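You operate a simulated robot arm through the tools that you are given. There is no shell and no other tool. Be economical: measure what you need, move in short steps, check, and stop when the job is done.

You run a simulated robot arm. Do the job below in one go: nothing can be reset, and whatever is moved stays where it is left.

TASK
Drain the dip tank to 6.5 litres and cover the drain pan.
Fine: into the pan, set under the spout first, no spills; shut the valve and slide the pan back out before you cover it.

The check looks at the end state, three seconds after you hand in, the way a careful person would. Anything else that was tipped, shoved, dropped, spilled or broken makes it a failure. A push-on lid holds only when it is set on centred and level and pressed home; a screw cap is set on level and turned clockwise until tight.

THE ROBOT
A 7-joint arm with a two-finger parallel gripper on a trunk, on a base that drives. Base frame: it is fixed to the floor where the robot stands at the start and does not move with it; the origin is under the middle of the robot, x ahead of it, y to its left, z up; the surface under the hand at the start is at about z = 0.66. Lengths are in m, angles in degrees, forces in N, time in s.
With the tool pointing down near the work surface it reaches from about 0.1 to 0.62 m from the robot's upright axis, wherever it stands. Its first joint turns from -143.0 to 143.0 degrees. Places, roughly: rim of the drain pan [0.6, -0.1, 0.7]; shade knob [0.7, -0.7, 1]; tank dose button [0.7, -0.9, 1]; tank drain valve [0.7, -0.2, 0.8]; tank start button [0.7, -0.8, 1]; tank water valve [0.6, -0.7, 0.9]. Payload 3 kg.
The TCP is the grasp point between the finger pads, 0.03 m short of the fingertips. In the tool frame z runs along the fingers and y along their closing line. Largest opening 0.11 m; finger width 0.02, thickness 0.01; the body of the gripper, 0.048 by 0.112 m, starts 0.055 m behind the TCP.
Orientation is that of the tool frame in the base frame, as a unit quaternion [w, x, y, z]. With the fingers straight down and closing along the base's y, the tool's x points along the base's -x, its y along +y and its z along -z.

THE INTERFACE
- The arm moves only by the tool move_arm. Its argument "rows" is a list of rows, each a list of 7 numbers: the turn, a rotation vector about the tool's x, y, z in rad, then the shift along the tool's x, y, z in m, then the gripper command, from -1 (shut) to 1 (fully open), values between in proportion. In form: [[ax, ay, az, dx, dy, dz, jaw], ...]. A call has 1 to 8 rows; each row shifts and turns the commanded pose from where the row before left it, along the tool's axes as they then stand. Each row takes 0.2 s and may step no farther than 0.05 m and 8.6 degrees from the row before; otherwise, or with a gripper value out of range, the whole call is refused. Where a pose cannot be reached the arm comes as near as it can. A force on the tool above 40 N (or 10 N above the force at the start of the call, whichever is more), or a blocked arm, ends the call early, and 0.2 s more pass. The fingers move at their own pace (about 0.108 m/s each) and stop on an object; they squeeze with about 26 N. The grip force told is the motor's: it shows also when the fingers shut on nothing. Time passes only in rows, and 0.2 s behind the last, so rows that do not move let the fingers close. The reply holds the time, the measured pose of the TCP, the force on the tool along the base axes, the opening and the grip force, in the units named above and with some noise, with the torque about the TCP (base axes, N m) and any sound that the robot's microphone picked up, and new pictures: "pictures" is both (left out), scene, wrist or none.
- Cameras (640 x 400 px; columns grow to the right, rows downward): "scene" is now at [0.138, -0.0287, 1.686]; the picture's right is [-0.48, -0.88, 0.00], its down [-0.77, 0.42, -0.49] and it looks along [0.42, -0.23, -0.87] (base axes); focal length 251 px, centre (320, 200). "wrist" rides on the gripper at [0.072, 0.017, -0.103] in the tool frame; the picture's right is [-0.23, 0.97, 0.00], its down [-0.76, -0.18, -0.62] and it looks along [-0.61, -0.14, 0.78] (tool axes); focal length 222 px, centre (320, 200).
- slide_trunk(by): slides the trunk up (or, below 0, down) by that many m; the arm and the scene camera ride with it, the base frame stays. It gives what a move gives, with no picture.
- base_move(legs): drives the robot by 1 to 6 legs, each [ahead, left, turn to the left] in m, m and degrees, along the robot's own axes; the way and the turn of a leg run together, so that a leg with both is an arc; at most 1.5 m and 180 degrees a leg. The arm and the cameras ride along, it lands a little off, and it stops where it bumps. It gives what a move gives, and a new picture of the scene camera.
- head_to(pan, tilt): turns the head with the scene camera to pan (to the left, within 86 degrees either way) and tilt (down, from -29 to 69), counted from straight ahead of the robot. It gives what a move gives, and a new picture of the scene camera.
- probe_pixels(camera, pixels): for up to 12 pixels [column, row] of the newest picture of that camera ("zoom" is the newest enlarged one), the place [x, y, z] in the base frame of the surface seen there, good to about 0.002 m. It takes no simulated time.
- zoom(camera, box): a new picture of the part [left, top, right, bottom] of that camera's present view, enlarged. It takes no simulated time.
- sign_off(): hands the job in; it is judged then, once.

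Go step by step. Measure first, check grasps and placings, and put right what went wrong. The budget is 80 turns and 260 pictures, counting those below and the enlarged ones. Unless the task says otherwise, let go and move clear before handing in.

The tools are called after ">>>" as a command line: name --pt "numbers of a row" for each row, then --argument value for the rest, lists and objects as JSON in quotes. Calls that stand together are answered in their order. move_arm: Moves the arm, as the interface text tells. Its arguments: {"type":"object","properties":{"rows":{"type":"array","items":{"type":"array","items":{"type":"number"}}},"pictures":{"type":"string","enum":["both","scene","wrist","none"]}},"required":["rows"]} The other tools are called the same way: slide_trunk (by) slides the trunk up or down; base_move (legs) drives the base; head_to (pan, tilt) turns the head that bears the scene camera; probe_pixels (camera, pixels) gives the place of the surface under pixels of a picture; zoom (camera, box) takes an enlarged picture of a part of a camera's view; sign_off () hands the job in.

At the start:

```text
clock: 0.0
eef_pos: [0.5467, -0.1171, 1.0025]
ee_rot: [0.0, 0.0, 1.0, 0.0]
contact_force: [-0.3, -0.1, -0.5]
wrist_torque: [0.02, 0.01, -0.02]
finger_gap: 0.1099
gripper_force: 0.0
trunk travel left (down, up): [-0.825, 0.065]
robot x, y, heading: [0.0018, -0.0024, 0.1]
head pan, tilt: [-28.9, 61.0]
```

scene: 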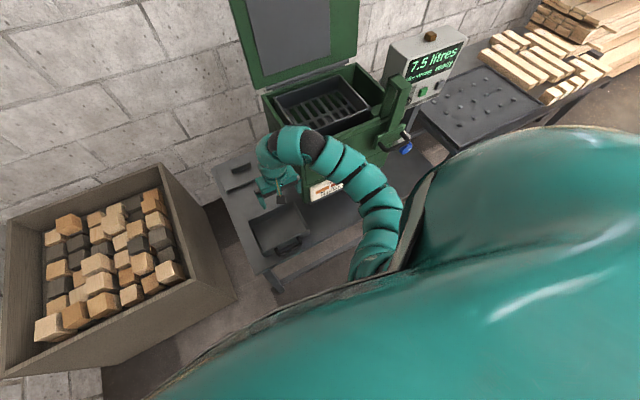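
wrist: 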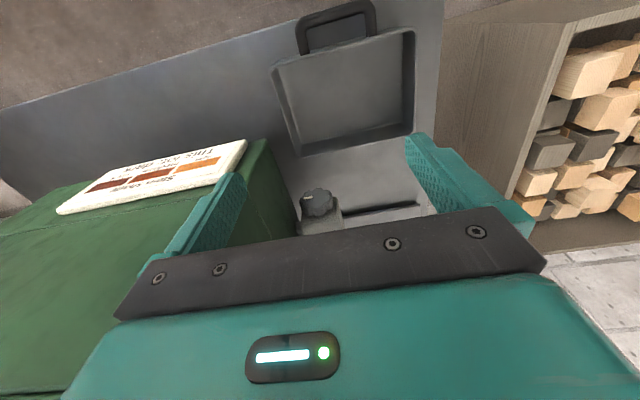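

The tank display reads 7.5 litres. The pan is in the scene around (280,230), and the drain valve knob shows in the wrist view at (318,203). I'll zoom in to see the details.

>>> zoom --camera "scene" --box '[200, 130, 360, 290]'

>>> zoom --camera "scene" --box '[340, 20, 500, 160]'

>>> zoom --camera "wrist" --box '[220, 0, 440, 240]'

>>> probe_pixels --camera "wrist" --pixels '[[318, 203], [320, 222], [340, 60], [300, 155], [412, 135], [275, 68], [412, 32], [335, 10], [380, 212], [345, 100], [265, 150], [298, 225]]'

```text
2.50 times, centred on (280, 210) of scene
```

zoom: 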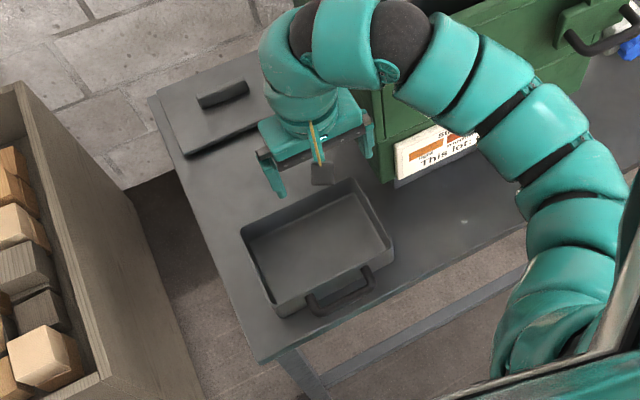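

```text
2.86 times, centred on (420, 90) of scene
```

zoom: 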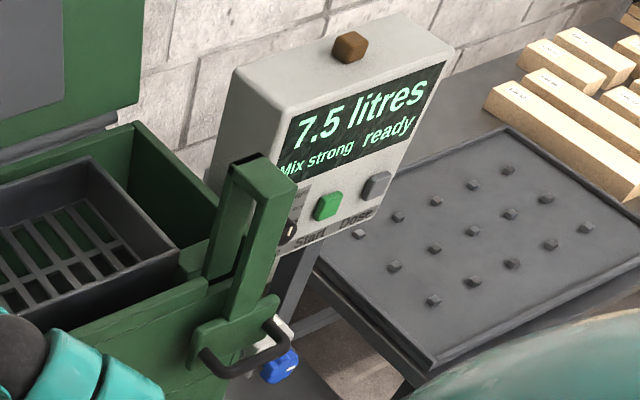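

```text
1.67 times, centred on (330, 120) of wrist
```

zoom: 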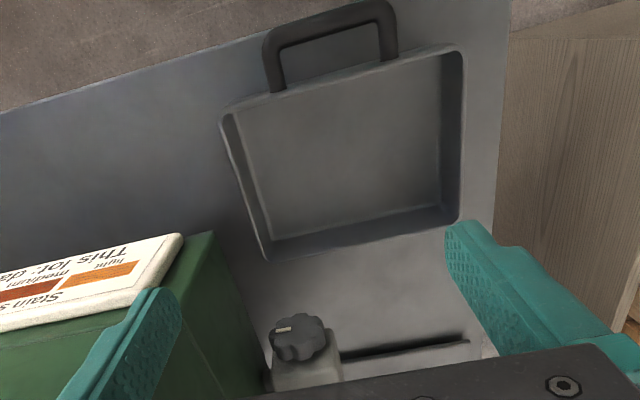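

```text
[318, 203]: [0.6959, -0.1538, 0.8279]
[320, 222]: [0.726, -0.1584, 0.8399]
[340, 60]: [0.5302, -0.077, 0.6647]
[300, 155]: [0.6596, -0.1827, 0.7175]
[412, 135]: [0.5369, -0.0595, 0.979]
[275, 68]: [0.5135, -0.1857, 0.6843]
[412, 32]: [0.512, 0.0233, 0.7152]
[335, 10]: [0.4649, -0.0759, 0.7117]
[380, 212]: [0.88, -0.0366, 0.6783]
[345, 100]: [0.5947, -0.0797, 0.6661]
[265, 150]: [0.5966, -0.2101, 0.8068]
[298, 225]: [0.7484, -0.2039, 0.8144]
```

The knob sits at about (0.70,-0.155,0.83) and the pan's inner floor is at z≈0.665. I'll pull the arm back and to the left so that both the wrist and scene cameras can see the valve, spout and lid.

>>> move_arm --pt "0 0 0 0.04 0.04 0 1" --pt "0 0 0 0.04 0.04 0 1" --pt "0 0 0 0.04 0.04 0 1" --pt "0 0 0 0.04 0.02 0 1"

```text
refused: row 1 steps farther than a row can; nothing moved
```

>>> move_arm --pt "0 0 0 0.03 0.03 0 1" --pt "0 0 0 0.03 0.03 0 1" --pt "0 0 0 0.03 0.03 0 1" --pt "0 0 0 0.03 0.03 0 1" --pt "0 0 0 0.03 0.02 0 1"

```text
clock: 1.2
eef_pos: [0.3944, 0.0264, 1.0027]
ee_rot: [0.0, 0.0, 1.0, 0.0]
contact_force: [0.6, 0.1, 0.2]
wrist_torque: [-0.02, -0.01, 0.0]
finger_gap: 0.1101
gripper_force: 0.1
trunk travel left (down, up): [-0.825, 0.065]
robot x, y, heading: [0.0005, -0.001, 0.1]
head pan, tilt: [-28.9, 61.0]
```

scene: 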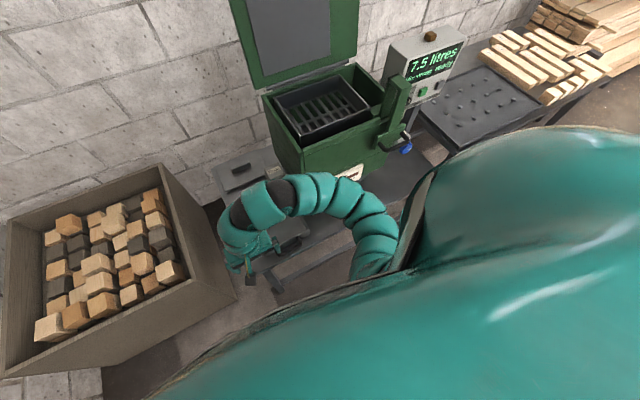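
wrist: 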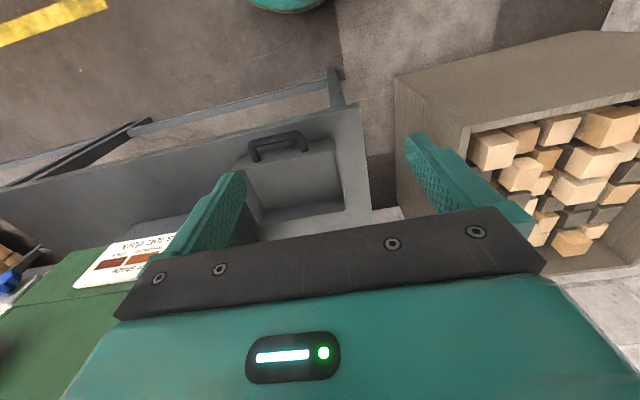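

The wrist view is upside down relative to the world, and the arm still covers part of the scene. I'll zoom in on the valve side in the scene view.

>>> zoom --camera "scene" --box '[200, 130, 360, 290]'

>>> move_arm --pt "0 0 0.15 0.0 0.04 0 1" --pt "0 0 0.15 0.0 0.04 0 1" --pt "0 0 0.15 0.0 0.04 0 1" --pt "0 0 0.15 0.0 0.04 0 1" --pt "0 0 0.15 0.0 0.04 0 1" --pt "0 0 0.15 0 0.0 0 1"

```text
2.50 times, centred on (280, 210) of scene
```

zoom: 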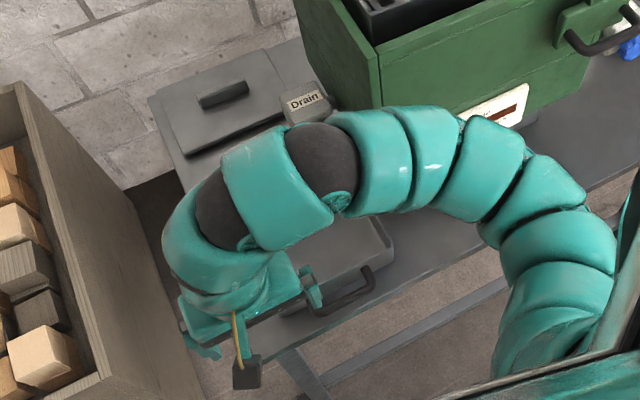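

```text
clock: 2.6
eef_pos: [0.4535, 0.209, 1.0038]
ee_rot: [0.0, 0.436, 0.9, -0.001]
contact_force: [-0.5, -1.1, 0.7]
wrist_torque: [0.03, 0.02, 0.02]
finger_gap: 0.1098
gripper_force: 0.1
trunk travel left (down, up): [-0.825, 0.065]
robot x, y, heading: [-0.0003, -0.0024, -0.1]
head pan, tilt: [-28.9, 61.0]
```

scene: 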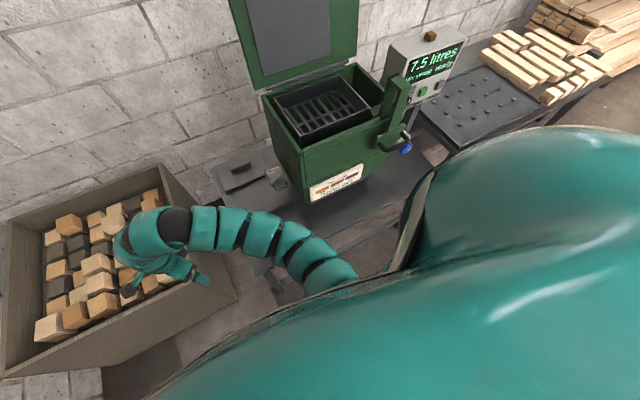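
wrist: 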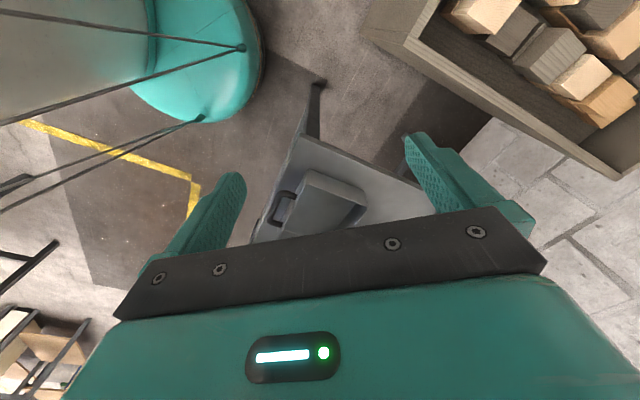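

The scene now shows the valve near (277,178) and the lid near (240,172). I'll zoom in on it, then probe.

>>> zoom --camera "scene" --box '[200, 130, 344, 220]'

```text
4.44 times, centred on (272, 175) of scene
```

zoom: 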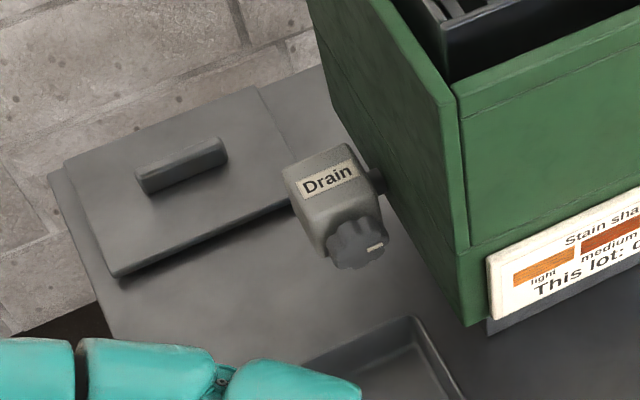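

The valve knob faces the robot (-x), with its marker pointing toward the tank. I'll probe the geometry.

>>> probe_pixels --camera "zoom" --pixels '[[357, 243], [376, 246], [335, 255], [358, 270], [288, 170], [350, 147], [383, 213], [325, 225], [325, 250], [370, 175], [445, 230], [310, 215]]'

>>> probe_pixels --camera "zoom" --pixels '[[65, 160], [255, 88], [115, 275], [290, 205], [140, 172], [217, 140], [227, 155], [148, 190], [180, 160], [180, 178], [80, 230], [415, 320]]'

>>> head_to --pan -10 --tilt 60

```text
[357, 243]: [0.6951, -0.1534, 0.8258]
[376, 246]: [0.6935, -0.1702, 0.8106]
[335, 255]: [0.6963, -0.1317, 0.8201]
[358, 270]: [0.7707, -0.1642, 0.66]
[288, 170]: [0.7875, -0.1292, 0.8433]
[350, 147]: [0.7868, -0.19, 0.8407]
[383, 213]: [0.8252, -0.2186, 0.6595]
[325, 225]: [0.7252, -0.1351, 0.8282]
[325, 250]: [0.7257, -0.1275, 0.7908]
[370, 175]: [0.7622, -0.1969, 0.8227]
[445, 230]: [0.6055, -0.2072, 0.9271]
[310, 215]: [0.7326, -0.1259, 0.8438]
```

```text
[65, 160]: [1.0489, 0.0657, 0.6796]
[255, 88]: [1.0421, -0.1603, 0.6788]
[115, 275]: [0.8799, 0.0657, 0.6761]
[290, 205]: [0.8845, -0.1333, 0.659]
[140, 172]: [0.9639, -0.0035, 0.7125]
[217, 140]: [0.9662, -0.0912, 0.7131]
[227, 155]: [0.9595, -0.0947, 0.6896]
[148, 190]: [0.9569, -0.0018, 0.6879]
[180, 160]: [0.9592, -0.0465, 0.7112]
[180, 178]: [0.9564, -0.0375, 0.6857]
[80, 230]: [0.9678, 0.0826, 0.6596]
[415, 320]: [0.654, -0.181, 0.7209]
```

```text
clock: 3.4
eef_pos: [0.4531, 0.2086, 1.0045]
ee_rot: [0.0, 0.434, 0.901, -0.001]
contact_force: [0.6, 0.5, -0.6]
wrist_torque: [0.01, 0.04, 0.01]
finger_gap: 0.1103
gripper_force: 0.0
trunk travel left (down, up): [-0.825, 0.065]
robot x, y, heading: [-0.0023, 0.0009, -0.0]
head pan, tilt: [-10.0, 60.0]
```

scene: 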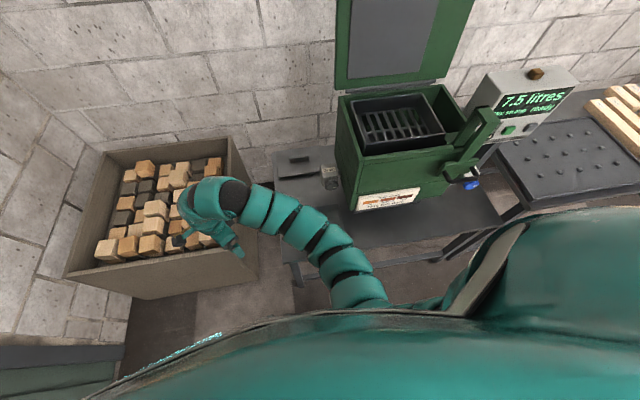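

The lid is about 0.167 x 0.227 m, centred at (0.964,-0.048). Its bar handle runs along y and tops out at z≈0.713. The valve block is near (0.755,-0.16). I'll turn the tool so that it closes along x with the camera on the +y side, then head for the pan handle.

>>> move_arm --pt "0 0 0.134 0 0 0 1" --pt "0 0 0.134 0 0 0 1" --pt "0 0 0.134 0 0 0 1" --pt "0 0 0.134 0 0 0 1" --pt "0 0 0.135 0 0 0 1" --pt "0 0 0 -0.049 0 0 1" --pt "0 0 0 -0.049 0 0 1" --pt "0 0 0 -0.049 0 0 1" --pictures "none"

>>> move_arm --pt "0 0 0 -0.03 0 0.035 1" --pt "0 0 0 -0.03 0 0.035 1" --pt "0 0 0 0 0 0.035 1"

>>> head_to --pan -22 --tilt 62

```text
clock: 5.2
eef_pos: [0.4544, 0.065, 1.0028]
ee_rot: [0.0, 0.707, 0.707, 0.001]
contact_force: [0.1, -0.1, 0.5]
wrist_torque: [0.05, -0.05, -0.01]
finger_gap: 0.1099
gripper_force: 0.0
trunk travel left (down, up): [-0.825, 0.065]
robot x, y, heading: [-0.0016, 0.0046, 0.0]
head pan, tilt: [-10.0, 60.0]
```

```text
clock: 6.0
eef_pos: [0.4548, 0.0041, 0.8966]
ee_rot: [-0.001, 0.708, 0.707, 0.0]
contact_force: [0.2, 0.4, -0.2]
wrist_torque: [0.0, -0.02, -0.02]
finger_gap: 0.1101
gripper_force: 0.1
trunk travel left (down, up): [-0.825, 0.065]
robot x, y, heading: [-0.0026, -0.0, 0.1]
head pan, tilt: [-10.0, 60.0]
```

scene: 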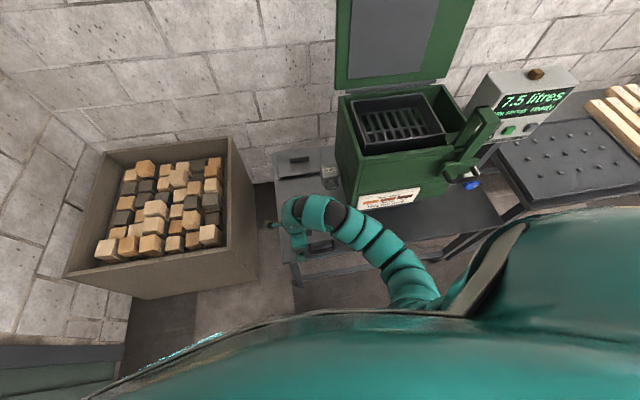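
wrist: 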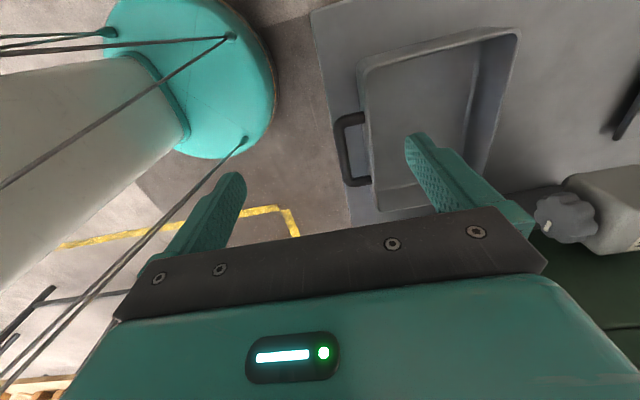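

```text
clock: 6.8
eef_pos: [0.4551, 0.004, 0.8966]
ee_rot: [0.0, 0.707, 0.707, 0.0]
contact_force: [1.5, -0.4, -0.5]
wrist_torque: [-0.02, 0.02, -0.02]
finger_gap: 0.11
gripper_force: 0.1
trunk travel left (down, up): [-0.825, 0.065]
robot x, y, heading: [-0.0008, 0.0022, 0.1]
head pan, tilt: [-22.0, 62.0]
```

scene: 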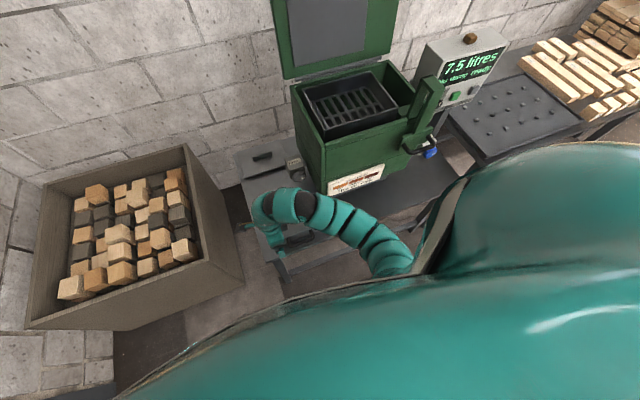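

The wrist view now gives a clear look at the pan, its handle and the knob. I'll probe the pan rim, the handle and the valve.

>>> probe_pixels --camera "wrist" --pixels '[[343, 150], [349, 117], [356, 184], [361, 65], [517, 33], [377, 205], [338, 150], [348, 150], [362, 150], [370, 140], [498, 60], [470, 205]]'

>>> zoom --camera "wrist" --box '[310, 0, 640, 260]'

```text
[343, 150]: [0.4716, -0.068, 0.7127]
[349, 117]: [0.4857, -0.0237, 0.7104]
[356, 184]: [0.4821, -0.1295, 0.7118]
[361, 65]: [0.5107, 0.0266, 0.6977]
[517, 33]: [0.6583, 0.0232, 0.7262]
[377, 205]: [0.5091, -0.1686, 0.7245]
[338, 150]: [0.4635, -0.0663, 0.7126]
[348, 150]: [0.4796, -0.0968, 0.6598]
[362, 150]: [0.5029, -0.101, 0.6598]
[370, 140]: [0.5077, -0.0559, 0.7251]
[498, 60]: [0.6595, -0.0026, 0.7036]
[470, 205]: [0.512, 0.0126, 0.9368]
```

```text
1.54 times, centred on (475, 130) of wrist
```

zoom: 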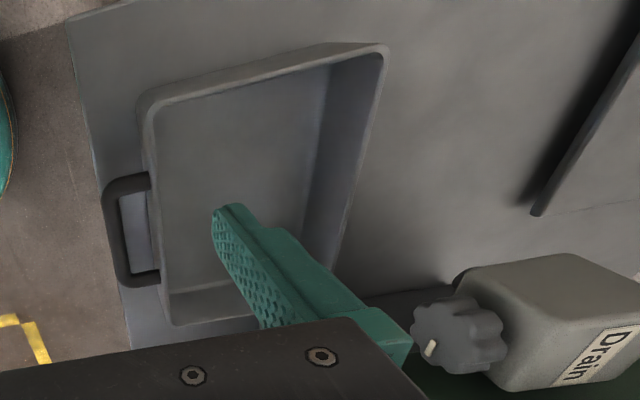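

The handle bar spans x 0.4635–0.476, with a gap of about 29 mm to the pan wall, and the rim is at z≈0.725. Before moving the pan I want to see the spout, so I'll swing the tool to horizontal and look from low down.

>>> move_arm --pt "-0.143 0 0 0 0 0 1" --pt "-0.143 0 0 0 0 0 1" --pt "-0.143 0 0 0 0 0 1" --pt "-0.143 0 0 0 0 0 1" --pt "-0.143 0 0 0 0 0 1" --pt "-0.143 0 0 0 0 0 1" --pt "-0.143 0 0 0 0 0 1" --pt "-0.143 0 0 0 0 0 1" --pictures "none"

>>> move_arm --pt "-0.143 0 0 0 0 0 1" --pt "-0.143 0 0 0 0 0 1" --pt "-0.141 0 0 0 0 0 1" --pt "0 0 0 -0.01 -0.045 0 1" --pt "0 0 0 -0.01 -0.045 0 1"

```text
clock: 8.6
eef_pos: [0.4525, 0.0054, 0.8971]
ee_rot: [0.383, 0.594, 0.595, 0.383]
contact_force: [0.0, 0.4, 0.6]
wrist_torque: [0.02, 0.0, 0.01]
finger_gap: 0.1098
gripper_force: 0.1
trunk travel left (down, up): [-0.825, 0.065]
robot x, y, heading: [-0.0008, -0.0006, 0.2]
head pan, tilt: [-22.0, 62.0]
```

```text
clock: 9.8
eef_pos: [0.4624, 0.0249, 0.9032]
ee_rot: [0.436, 0.556, 0.556, 0.437]
contact_force: [0.9, 0.9, -0.1]
wrist_torque: [0.05, 0.01, 0.01]
finger_gap: 0.11
gripper_force: 0.1
out of reach, approached as far as the arm can: row 2, 3, 4, 5
trunk travel left (down, up): [-0.825, 0.065]
robot x, y, heading: [-0.0026, 0.0024, -0.0]
head pan, tilt: [-22.0, 62.0]
```

scene: 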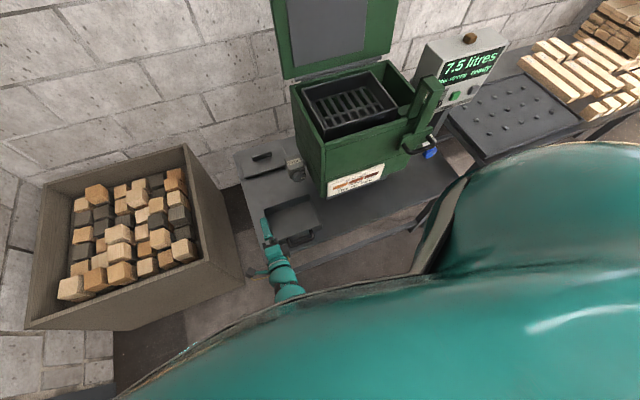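
wrist: 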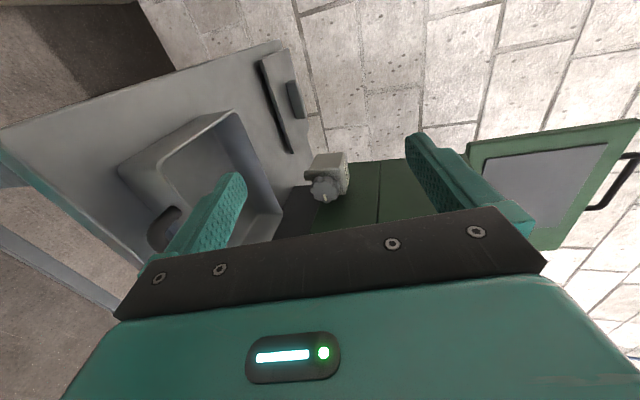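

Fully horizontal is out of reach while the arm is folded this close. I'll zoom in on what the wrist sees of the valve at (328,178).

>>> zoom --camera "wrist" --box '[260, 120, 400, 210]'

>>> probe_pixels --camera "zoom" --pixels '[[205, 165], [210, 150], [200, 200], [220, 240], [300, 300], [280, 180], [190, 180], [212, 180], [240, 225], [260, 200], [300, 160], [380, 200]]'

```text
4.44 times, centred on (330, 165) of wrist
```

zoom: 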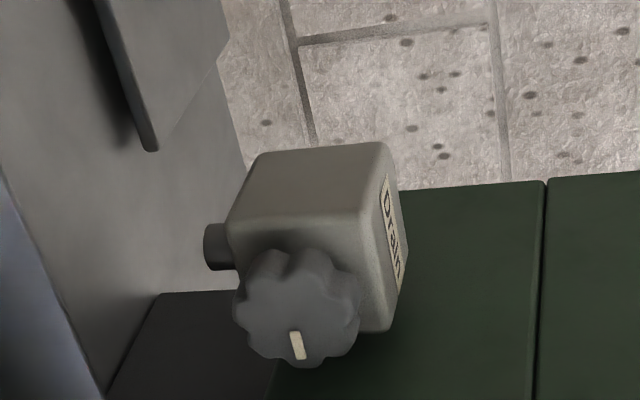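

```text
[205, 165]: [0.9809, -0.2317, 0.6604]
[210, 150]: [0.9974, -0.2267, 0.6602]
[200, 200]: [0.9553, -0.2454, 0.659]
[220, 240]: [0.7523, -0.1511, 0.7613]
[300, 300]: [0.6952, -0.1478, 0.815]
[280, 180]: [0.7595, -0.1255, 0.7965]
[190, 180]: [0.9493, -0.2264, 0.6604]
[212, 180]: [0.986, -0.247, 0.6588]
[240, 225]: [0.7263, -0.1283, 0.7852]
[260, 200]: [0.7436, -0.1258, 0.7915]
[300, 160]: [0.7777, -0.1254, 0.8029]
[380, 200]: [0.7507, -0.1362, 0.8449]
```

The spout is a short tube pointing down, centred near (0.755,-0.16) with its lower end at z≈0.76. It will clear the pan rim at 0.725. I'll probe the dark area under the tank to see how far the pan can move toward -y.

>>> probe_pixels --camera "zoom" --pixels '[[160, 310], [200, 340], [130, 370], [250, 380], [290, 390], [218, 228], [222, 265], [235, 300], [358, 310], [270, 255], [297, 345], [320, 300]]'

>>> probe_pixels --camera "wrist" --pixels '[[300, 195], [290, 215], [285, 190], [320, 225], [240, 115], [120, 165], [280, 215], [165, 215], [320, 213], [345, 215], [365, 215], [380, 200]]'

```text
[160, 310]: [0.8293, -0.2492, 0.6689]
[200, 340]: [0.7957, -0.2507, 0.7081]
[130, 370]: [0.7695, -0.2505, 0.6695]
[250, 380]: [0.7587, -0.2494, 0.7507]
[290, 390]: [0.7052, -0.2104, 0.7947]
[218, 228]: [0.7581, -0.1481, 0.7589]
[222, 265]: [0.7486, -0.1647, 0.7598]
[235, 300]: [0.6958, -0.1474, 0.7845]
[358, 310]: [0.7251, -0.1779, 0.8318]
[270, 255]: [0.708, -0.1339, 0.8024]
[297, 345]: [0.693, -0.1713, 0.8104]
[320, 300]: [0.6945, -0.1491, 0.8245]
```

```text
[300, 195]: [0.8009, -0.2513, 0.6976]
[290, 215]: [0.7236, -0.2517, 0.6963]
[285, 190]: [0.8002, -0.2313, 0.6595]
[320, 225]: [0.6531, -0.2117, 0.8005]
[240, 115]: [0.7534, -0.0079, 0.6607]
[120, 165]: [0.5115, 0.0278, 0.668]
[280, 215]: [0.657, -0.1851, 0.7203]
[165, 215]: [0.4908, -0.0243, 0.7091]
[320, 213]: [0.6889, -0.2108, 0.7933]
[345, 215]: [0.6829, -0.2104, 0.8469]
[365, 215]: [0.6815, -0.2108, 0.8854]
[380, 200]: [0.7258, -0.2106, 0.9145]
```

The plinth is recessed to y=-0.25, so the pan can slide partly under the tank. My plan is to grip the handle with the tool tilted about 17° back and slide the pan by about (+0.155,-0.035). First I'll tilt back toward vertical.

>>> move_arm --pt "0.14 0 0 0 0.045 0 1" --pt "0.14 0 0 0 0.04 0 1" --pt "0.14 0 0 0 0 0 1" --pt "0.14 0 0 0 0 0 1" --pt "0.14 0 0 0 0 0 1" --pt "0.14 0 0 0 0 0 1" --pt "0.14 0 0 0 0 0 1" --pt "0.14 0 0 0 0 0 1" --pictures "none"

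>>> move_arm --pt "0.14 0 0 0 0 0 -0.5" --pt "0 0 0 -0.04 0 0 -0.5" --pt "0 0 0 -0.04 0 0 -0.5"

```text
clock: 11.6
eef_pos: [0.4911, 0.0258, 0.9835]
ee_rot: [0.073, 0.702, 0.704, 0.074]
contact_force: [1.0, 0.1, -0.3]
wrist_torque: [-0.02, 0.0, -0.04]
finger_gap: 0.1099
gripper_force: 0.1
trunk travel left (down, up): [-0.825, 0.065]
robot x, y, heading: [-0.0012, -0.0019, -0.1]
head pan, tilt: [-22.0, 62.0]
```

```text
clock: 12.4
eef_pos: [0.4897, -0.0566, 0.9848]
ee_rot: [0.026, 0.706, 0.707, 0.024]
contact_force: [-0.5, 0.7, -0.2]
wrist_torque: [-0.01, 0.01, 0.01]
finger_gap: 0.0274
gripper_force: 0.1
trunk travel left (down, up): [-0.825, 0.065]
robot x, y, heading: [0.0015, 0.0008, 0.0]
head pan, tilt: [-22.0, 62.0]
```

scene: 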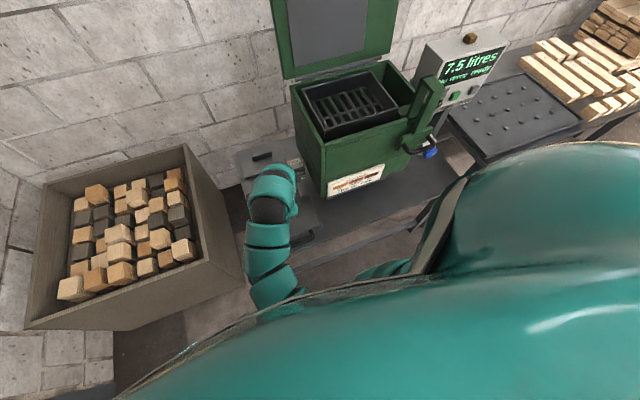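
wrist: 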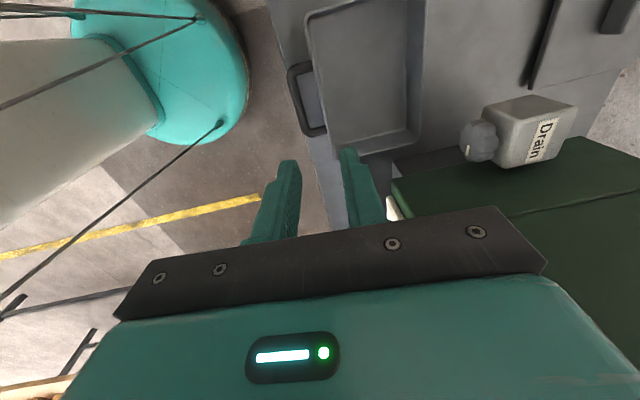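

The gripper is near vertical (4°) with a 27 mm gap. I'll tilt to about 17° and move above the handle bar.

>>> move_arm --pt "-0.11 0 0 0 0 0 -0.5" --pt "-0.11 0 0 0 0 0 -0.5" --pt "0 0 0 -0.0043 -0.0144 0.0343 -0.5" --pt "0 0 0 -0.0043 -0.0144 0.0343 -0.5" --pt "0 0 0 -0.0043 -0.0144 0.0343 -0.5" --pt "0 0 0 -0.0043 -0.0144 0.0343 -0.5" --pt "0 0 0 -0.0043 -0.0144 0.0343 -0.5"

>>> zoom --camera "wrist" --box '[200, 60, 440, 260]'

```text
clock: 14.0
eef_pos: [0.4721, -0.0785, 0.7987]
ee_rot: [0.104, 0.7, 0.699, 0.102]
contact_force: [0.4, 0.8, 0.5]
wrist_torque: [0.03, -0.01, 0.03]
finger_gap: 0.0274
gripper_force: 0.1
trunk travel left (down, up): [-0.825, 0.065]
robot x, y, heading: [0.0026, -0.0026, 0.0]
head pan, tilt: [-22.0, 62.0]
```

scene: 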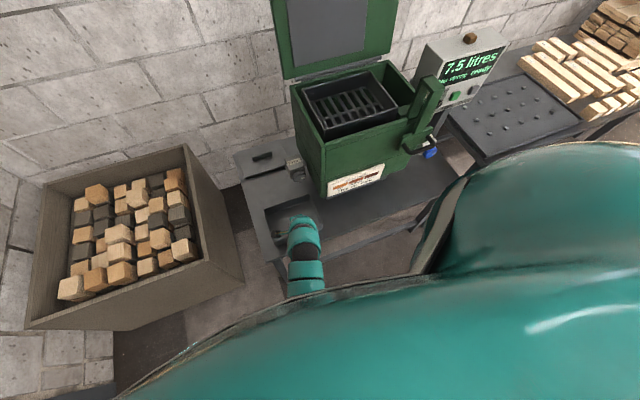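
wrist: 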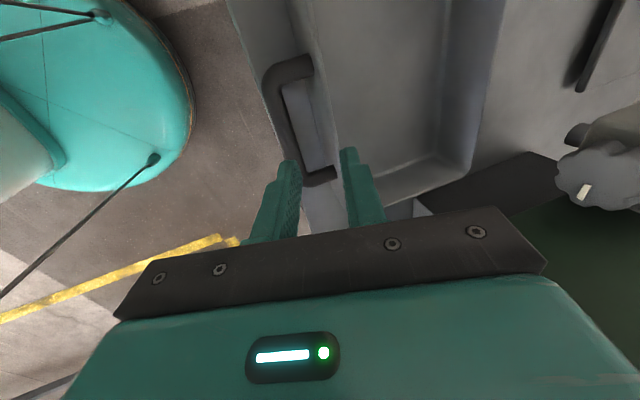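

```text
2.00 times, centred on (320, 160) of wrist
```

zoom: 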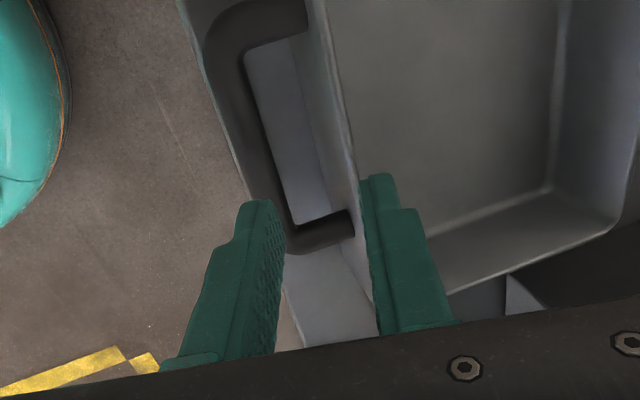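

The fingers straddle the bar line well. I'll go straight down with a 2 mm bias away from the wall, then close.

>>> move_arm --pt "0 0 0 0 -0.0088 0.0262 -0.5" --pt "0 0 0 0 -0.0088 0.0262 -0.5" --pt "0 0 0 0 -0.0088 0.0262 -0.5" --pt "0 0 0 0 0 0 -1" --pt "0 0 0 0 0 0 -1"

>>> zoom --camera "wrist" --box '[200, 60, 440, 260]'

```text
clock: 15.2
eef_pos: [0.4698, -0.0788, 0.7147]
ee_rot: [0.104, 0.699, 0.7, 0.102]
contact_force: [-1.0, -1.0, 1.8]
wrist_torque: [-0.17, 0.09, -0.04]
finger_gap: 0.0151
gripper_force: 25.8
trunk travel left (down, up): [-0.825, 0.065]
robot x, y, heading: [-0.0012, -0.0008, -0.3]
head pan, tilt: [-22.0, 62.0]
```

scene: 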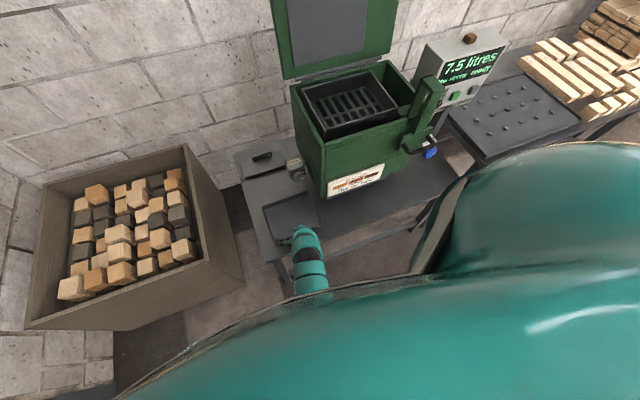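
wrist: 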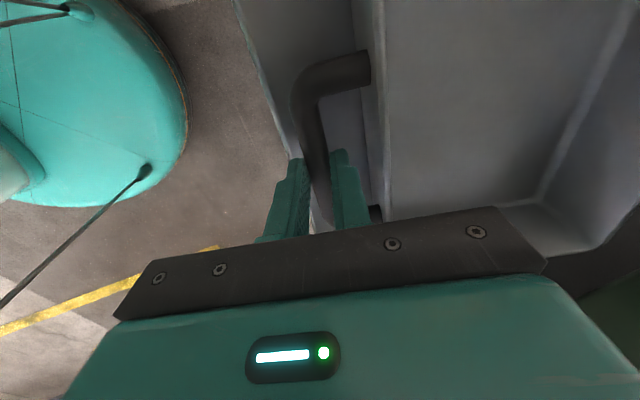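

```text
2.00 times, centred on (320, 160) of wrist
```

zoom: 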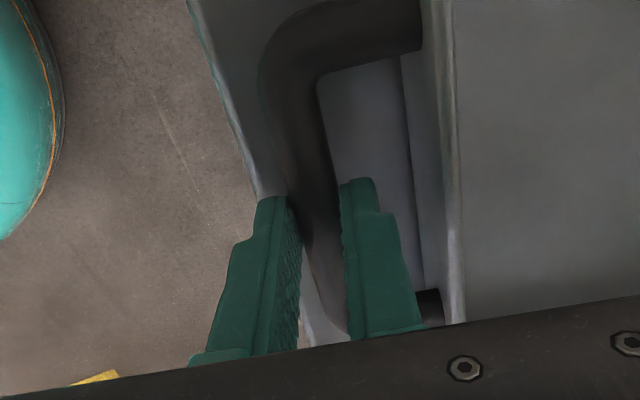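

The handle is gripped (15 mm gap, 26 N). I'll slide the pan by +0.155 in x and -0.035 in y.

>>> move_arm --pt "0 0 0 -0.0044 0.01855 0.0056 -1" --pt "0 0 0 -0.0044 0.01855 0.0056 -1" --pt "0 0 0 -0.0044 0.01855 0.0056 -1" --pt "0 0 0 -0.0044 0.01855 0.0056 -1" --pt "0 0 0 -0.0044 0.01855 0.0056 -1" --pt "0 0 0 -0.0044 0.01855 0.0056 -1" --pt "0 0 0 -0.0044 0.01855 0.0056 -1" --pt "0 0 0 -0.0044 0.01855 0.0056 -1"

>>> zoom --camera "scene" --box '[220, 130, 364, 220]'

```text
clock: 16.4
eef_pos: [0.5563, -0.0946, 0.7117]
ee_rot: [0.095, 0.699, 0.702, 0.097]
contact_force: [-18.5, 0.7, 15.7]
wrist_torque: [-0.15, 0.31, -0.45]
finger_gap: 0.0155
gripper_force: 26.0
trunk travel left (down, up): [-0.825, 0.065]
robot x, y, heading: [0.0013, 0.0033, -0.2]
head pan, tilt: [-22.0, 62.0]
stopped in row 6: the force on the tool passed its limit at 48 N (the readings are from after the stop); the commanded pose is now the measured one
```

scene: 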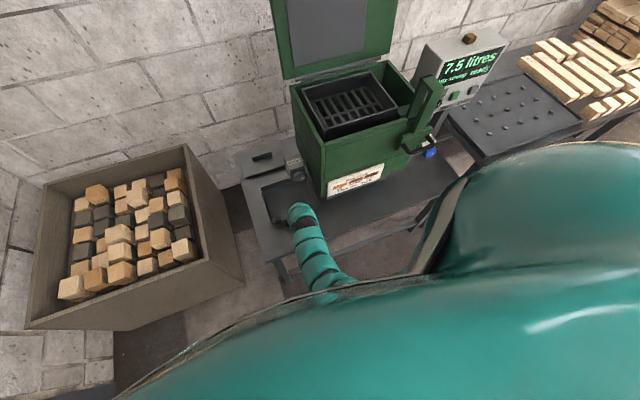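
wrist: 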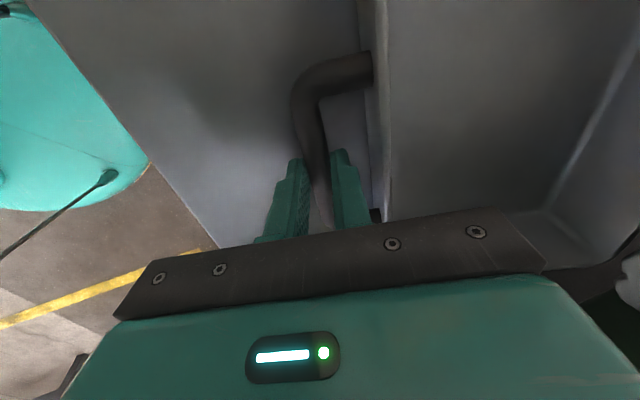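

```text
4.44 times, centred on (292, 175) of scene
```

zoom: 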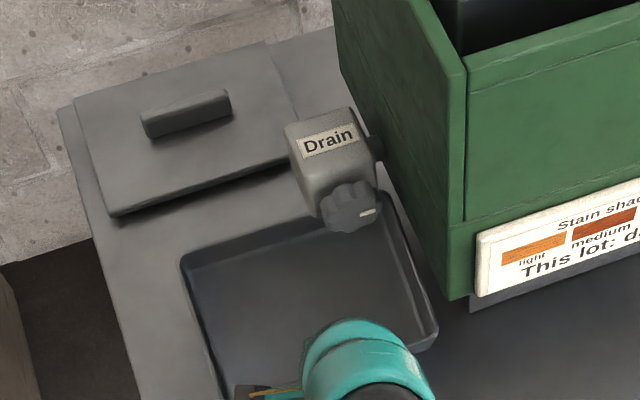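

The force limit tripped at 48 N after 86 mm. The tool pushed down about 3 mm, so it may just be friction, but I'll check the pan's pose and look for obstacles before going on.

>>> probe_pixels --camera "zoom" --pixels '[[183, 262], [290, 220], [370, 193], [384, 193], [420, 280], [437, 332], [250, 300], [395, 195], [350, 205], [440, 345], [455, 295], [465, 290]]'

>>> zoom --camera "wrist" --box '[340, 140, 640, 320]'

```text
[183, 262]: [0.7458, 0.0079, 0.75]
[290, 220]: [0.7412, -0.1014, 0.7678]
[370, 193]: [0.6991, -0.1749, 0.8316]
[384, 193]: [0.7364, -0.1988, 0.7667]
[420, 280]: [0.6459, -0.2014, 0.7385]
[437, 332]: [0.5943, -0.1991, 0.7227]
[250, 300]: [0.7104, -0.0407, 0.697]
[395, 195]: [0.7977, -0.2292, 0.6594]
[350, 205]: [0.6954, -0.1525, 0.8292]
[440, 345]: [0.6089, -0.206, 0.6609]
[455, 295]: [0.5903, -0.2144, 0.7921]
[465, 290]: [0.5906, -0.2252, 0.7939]
```

```text
2.13 times, centred on (490, 230) of wrist
```

zoom: 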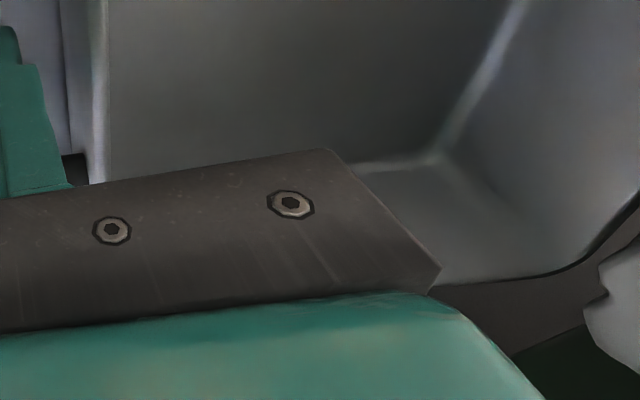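

The probes show the pan pitched up, with its far rim at z≈0.767. Closing the tilted fingers on the flat-sided bar rotated it, and it then met the spout. I'll back off 30 mm and bring the tool to vertical, which should level the pan.

>>> move_arm --pt "0 0 0 0 -0.0144 -0.0041 -1" --pt "0 0 0 0 -0.0144 -0.0041 -1" --pt "0.07 0 0 0 0.0003 -0.001 -1" --pt "0.07 0 0 0 0.0002 -0.001 -1" --pt "0.07 0 0 0 0.0001 -0.0005 -1" --pt "0.066 0 0 0 0 -0.0003 -1"

>>> zoom --camera "scene" --box '[220, 130, 364, 220]'

```text
clock: 17.8
eef_pos: [0.5281, -0.094, 0.7135]
ee_rot: [-0.002, 0.705, 0.709, -0.001]
contact_force: [2.1, -0.8, 4.7]
wrist_torque: [0.04, -0.23, -0.05]
finger_gap: 0.0152
gripper_force: 25.9
trunk travel left (down, up): [-0.825, 0.065]
robot x, y, heading: [0.0021, -0.0015, -0.1]
head pan, tilt: [-22.0, 62.0]
```

scene: 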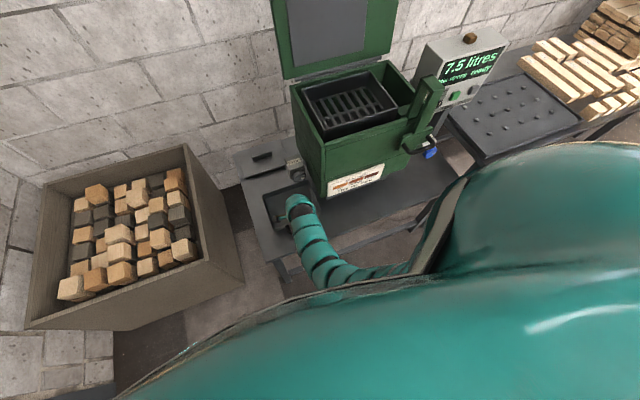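
wrist: 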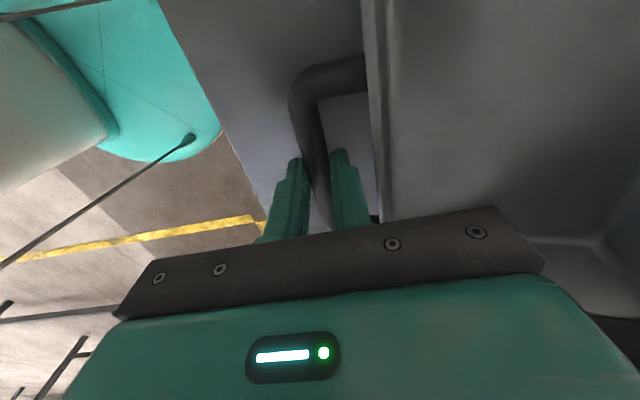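

```text
4.44 times, centred on (292, 175) of scene
```

zoom: 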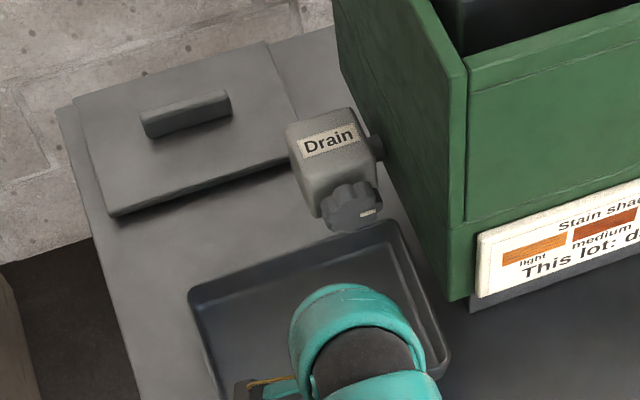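

The tool is vertical now. I'll check that the pan is level.

>>> probe_pixels --camera "zoom" --pixels '[[192, 295], [195, 300], [250, 268], [330, 238], [392, 222], [440, 320], [449, 362], [213, 380]]'

```text
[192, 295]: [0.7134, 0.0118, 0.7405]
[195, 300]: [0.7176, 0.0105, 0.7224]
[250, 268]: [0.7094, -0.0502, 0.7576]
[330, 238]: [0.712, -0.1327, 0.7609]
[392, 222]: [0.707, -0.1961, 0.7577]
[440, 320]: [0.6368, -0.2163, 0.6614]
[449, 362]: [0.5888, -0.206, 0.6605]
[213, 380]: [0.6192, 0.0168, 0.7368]
```

The far rim is still at about 0.758: the round bar slipped in the grip and friction is holding the tilt. I'll loosen to a 20 mm cage around the bar so that gravity settles the pan flat, then slide it caged rather than clamped.

>>> move_arm --pt "0 0 0 0 0 0 -0.7" --pt "0 0 0 0 0 0 -0.62" --pt "0 0 0 0 0 0 -0.62"

>>> zoom --camera "scene" --box '[220, 130, 364, 220]'

>>> probe_pixels --camera "zoom" --pixels '[[192, 300], [192, 305], [250, 278], [330, 248], [392, 228], [440, 330], [449, 362], [213, 380]]'

```text
clock: 18.6
eef_pos: [0.528, -0.0946, 0.7144]
ee_rot: [-0.003, 0.706, 0.708, 0.0]
contact_force: [-0.1, -0.2, -0.1]
wrist_torque: [-0.04, -0.01, 0.0]
finger_gap: 0.0212
gripper_force: 0.1
trunk travel left (down, up): [-0.825, 0.065]
robot x, y, heading: [0.0022, -0.0012, -0.3]
head pan, tilt: [-22.0, 62.0]
```

scene: 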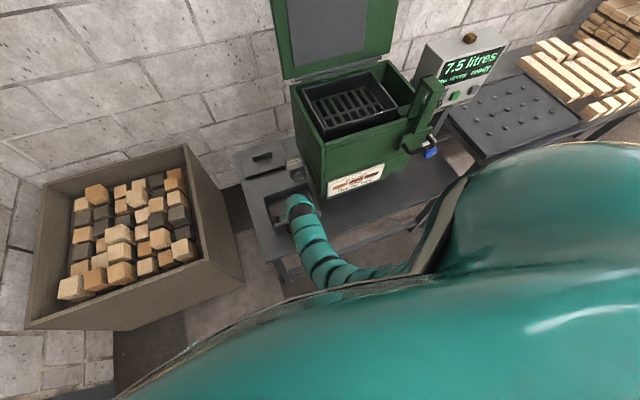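
wrist: 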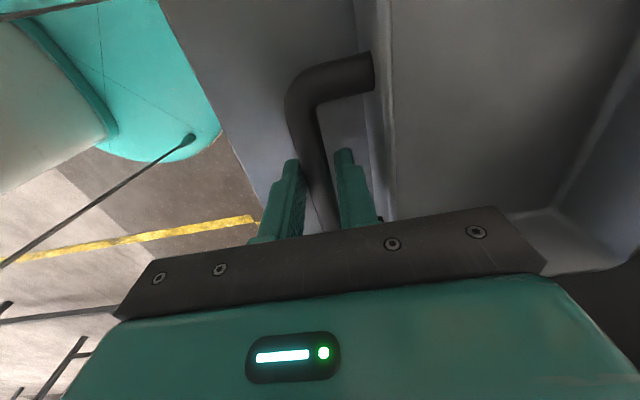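

```text
4.44 times, centred on (292, 175) of scene
```

zoom: 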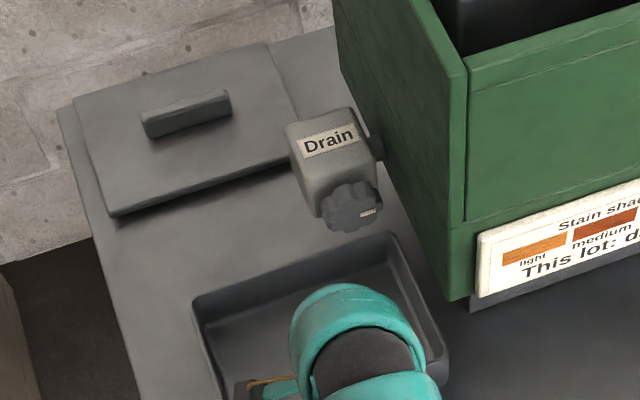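

```text
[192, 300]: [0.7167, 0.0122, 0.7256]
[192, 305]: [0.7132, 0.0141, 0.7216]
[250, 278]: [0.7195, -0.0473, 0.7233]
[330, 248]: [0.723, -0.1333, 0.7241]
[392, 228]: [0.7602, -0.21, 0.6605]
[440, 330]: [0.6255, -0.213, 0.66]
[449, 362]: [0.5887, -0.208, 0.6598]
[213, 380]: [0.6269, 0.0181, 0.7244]
```

The pan is flat again, with its far rim at x≈0.72 and z≈0.724. I'll slide it forward in the loose cage.

>>> move_arm --pt "0 0 0 0 0 0.006 -0.62" --pt "0 0 0 0 0.014 0 -0.62" --pt "0 0 0 0 0.014 0 -0.62" --pt "0 0 0 0 0.014 0 -0.62" --pt "0 0 0 0 0.014 0 -0.62" --pt "0 0 0 0 0.014 0 -0.62" --pt "0 0 0 0 0.014 0 -0.62" --pt "0 0 0 0 0.003 0 -0.62"

>>> zoom --camera "scene" --box '[220, 130, 364, 220]'

>>> probe_pixels --camera "zoom" --pixels '[[175, 235], [192, 228], [250, 210], [430, 280], [185, 270], [380, 205], [440, 270], [420, 260]]'

```text
clock: 20.4
eef_pos: [0.6154, -0.0951, 0.7081]
ee_rot: [-0.002, 0.706, 0.708, 0.001]
contact_force: [-0.3, -0.5, -0.1]
wrist_torque: [-0.03, 0.01, 0.04]
finger_gap: 0.0211
gripper_force: 0.4
trunk travel left (down, up): [-0.825, 0.065]
robot x, y, heading: [0.0007, 0.0043, -0.1]
head pan, tilt: [-22.0, 62.0]
```

scene: 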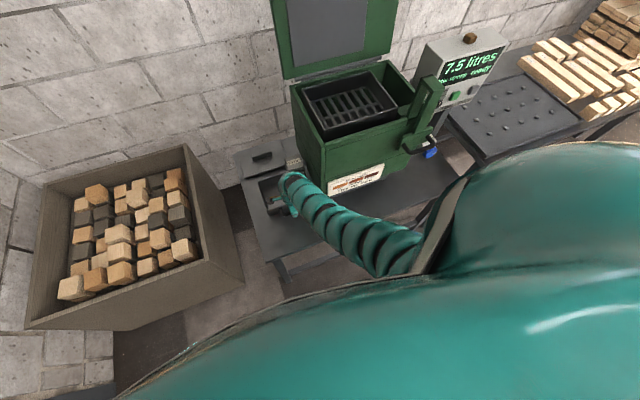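
wrist: 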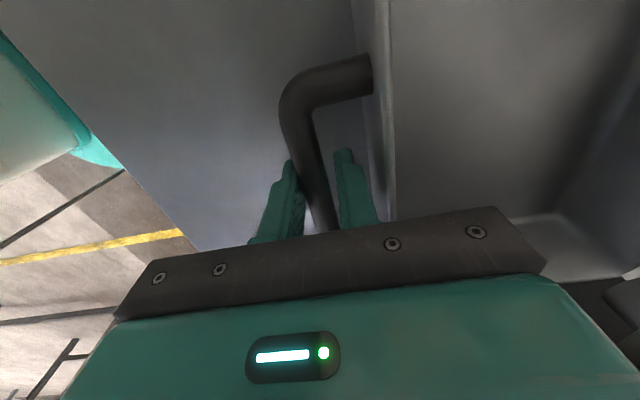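

```text
4.44 times, centred on (292, 175) of scene
```

zoom: 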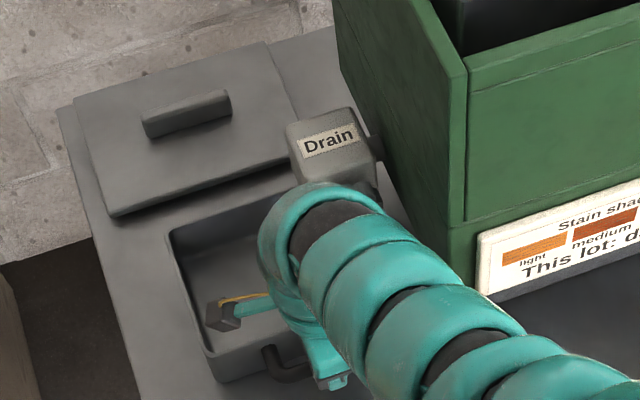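

```text
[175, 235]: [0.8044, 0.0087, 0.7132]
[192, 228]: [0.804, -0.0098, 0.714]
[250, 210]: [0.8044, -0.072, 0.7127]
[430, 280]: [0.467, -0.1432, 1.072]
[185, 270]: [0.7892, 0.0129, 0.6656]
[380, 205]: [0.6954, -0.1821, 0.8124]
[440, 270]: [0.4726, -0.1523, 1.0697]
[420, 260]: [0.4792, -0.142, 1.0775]
```

The pan's far rim is at x≈0.803, so the spout at (0.755,-0.16) is inside it. I'll open a little, lift off, back out and swing to horizontal for the knob.

>>> move_arm --pt "0 0 0 0 0 0 -0.55" --pt "0 0 0 0 0 -0.03 -0.55" --pt "0 0 0 0 0 -0.045 -0.55" --pt "0 0 0 0 -0.02 -0.045 -0.55" --pt "0 0 0 0 -0.03 -0.04 0.2" --pt "-0.143 0 0 0 0 0 0.2" --pt "-0.143 0 0 0 0 0 0.2" --pt "-0.143 0 0 0 0 0 0.2" --pictures "scene"

>>> move_arm --pt "-0.143 0 0 0 0 0 0.2" --pt "-0.143 0 0 0 0 0 0.2" --pt "-0.143 0 0 0 0 0 0.2" --pt "-0.143 0 0 0 0 0 0.2" --pt "-0.143 0 0 0 0 0 0.2" --pt "-0.143 0 0 0 0 0 0.2" --pt "-0.143 0 0 0 0 0 0.2" --pt "-0.141 0 0 0 0 0 0.2"

```text
clock: 22.2
eef_pos: [0.5661, -0.0948, 0.8695]
ee_rot: [0.15, 0.69, 0.692, 0.152]
contact_force: [-0.1, 0.8, 0.8]
wrist_torque: [0.04, -0.03, 0.0]
finger_gap: 0.0661
gripper_force: 0.0
trunk travel left (down, up): [-0.825, 0.065]
robot x, y, heading: [0.0007, 0.0023, -0.0]
head pan, tilt: [-22.0, 62.0]
```

scene: 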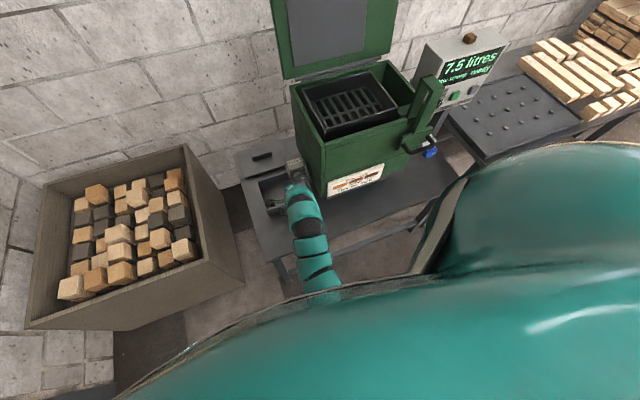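

```text
clock: 24.0
eef_pos: [0.567, -0.0964, 0.8688]
ee_rot: [0.499, 0.501, 0.499, 0.501]
contact_force: [0.3, 0.3, -0.5]
wrist_torque: [0.01, 0.0, 0.03]
finger_gap: 0.066
gripper_force: 0.1
trunk travel left (down, up): [-0.825, 0.065]
robot x, y, heading: [0.0036, 0.0016, 0.1]
head pan, tilt: [-22.0, 62.0]
```

scene: 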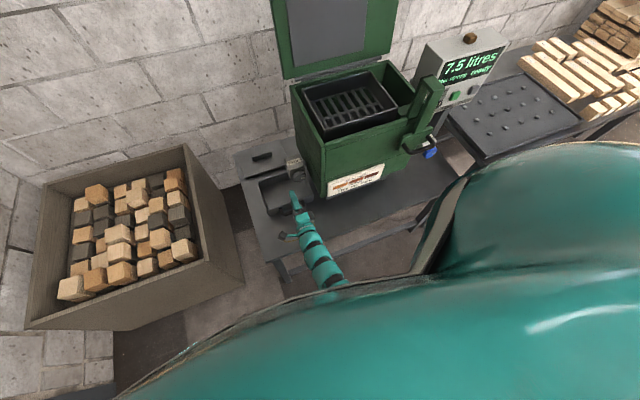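
wrist: 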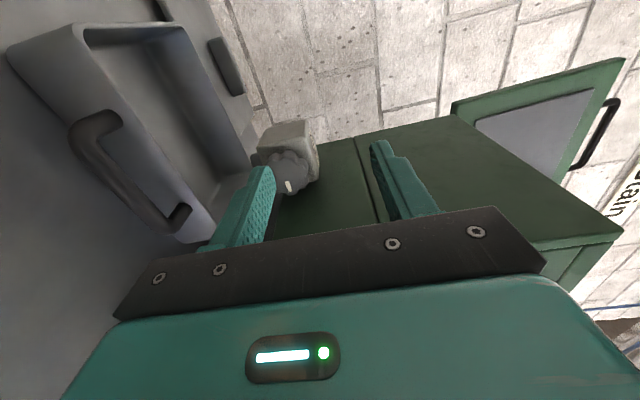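

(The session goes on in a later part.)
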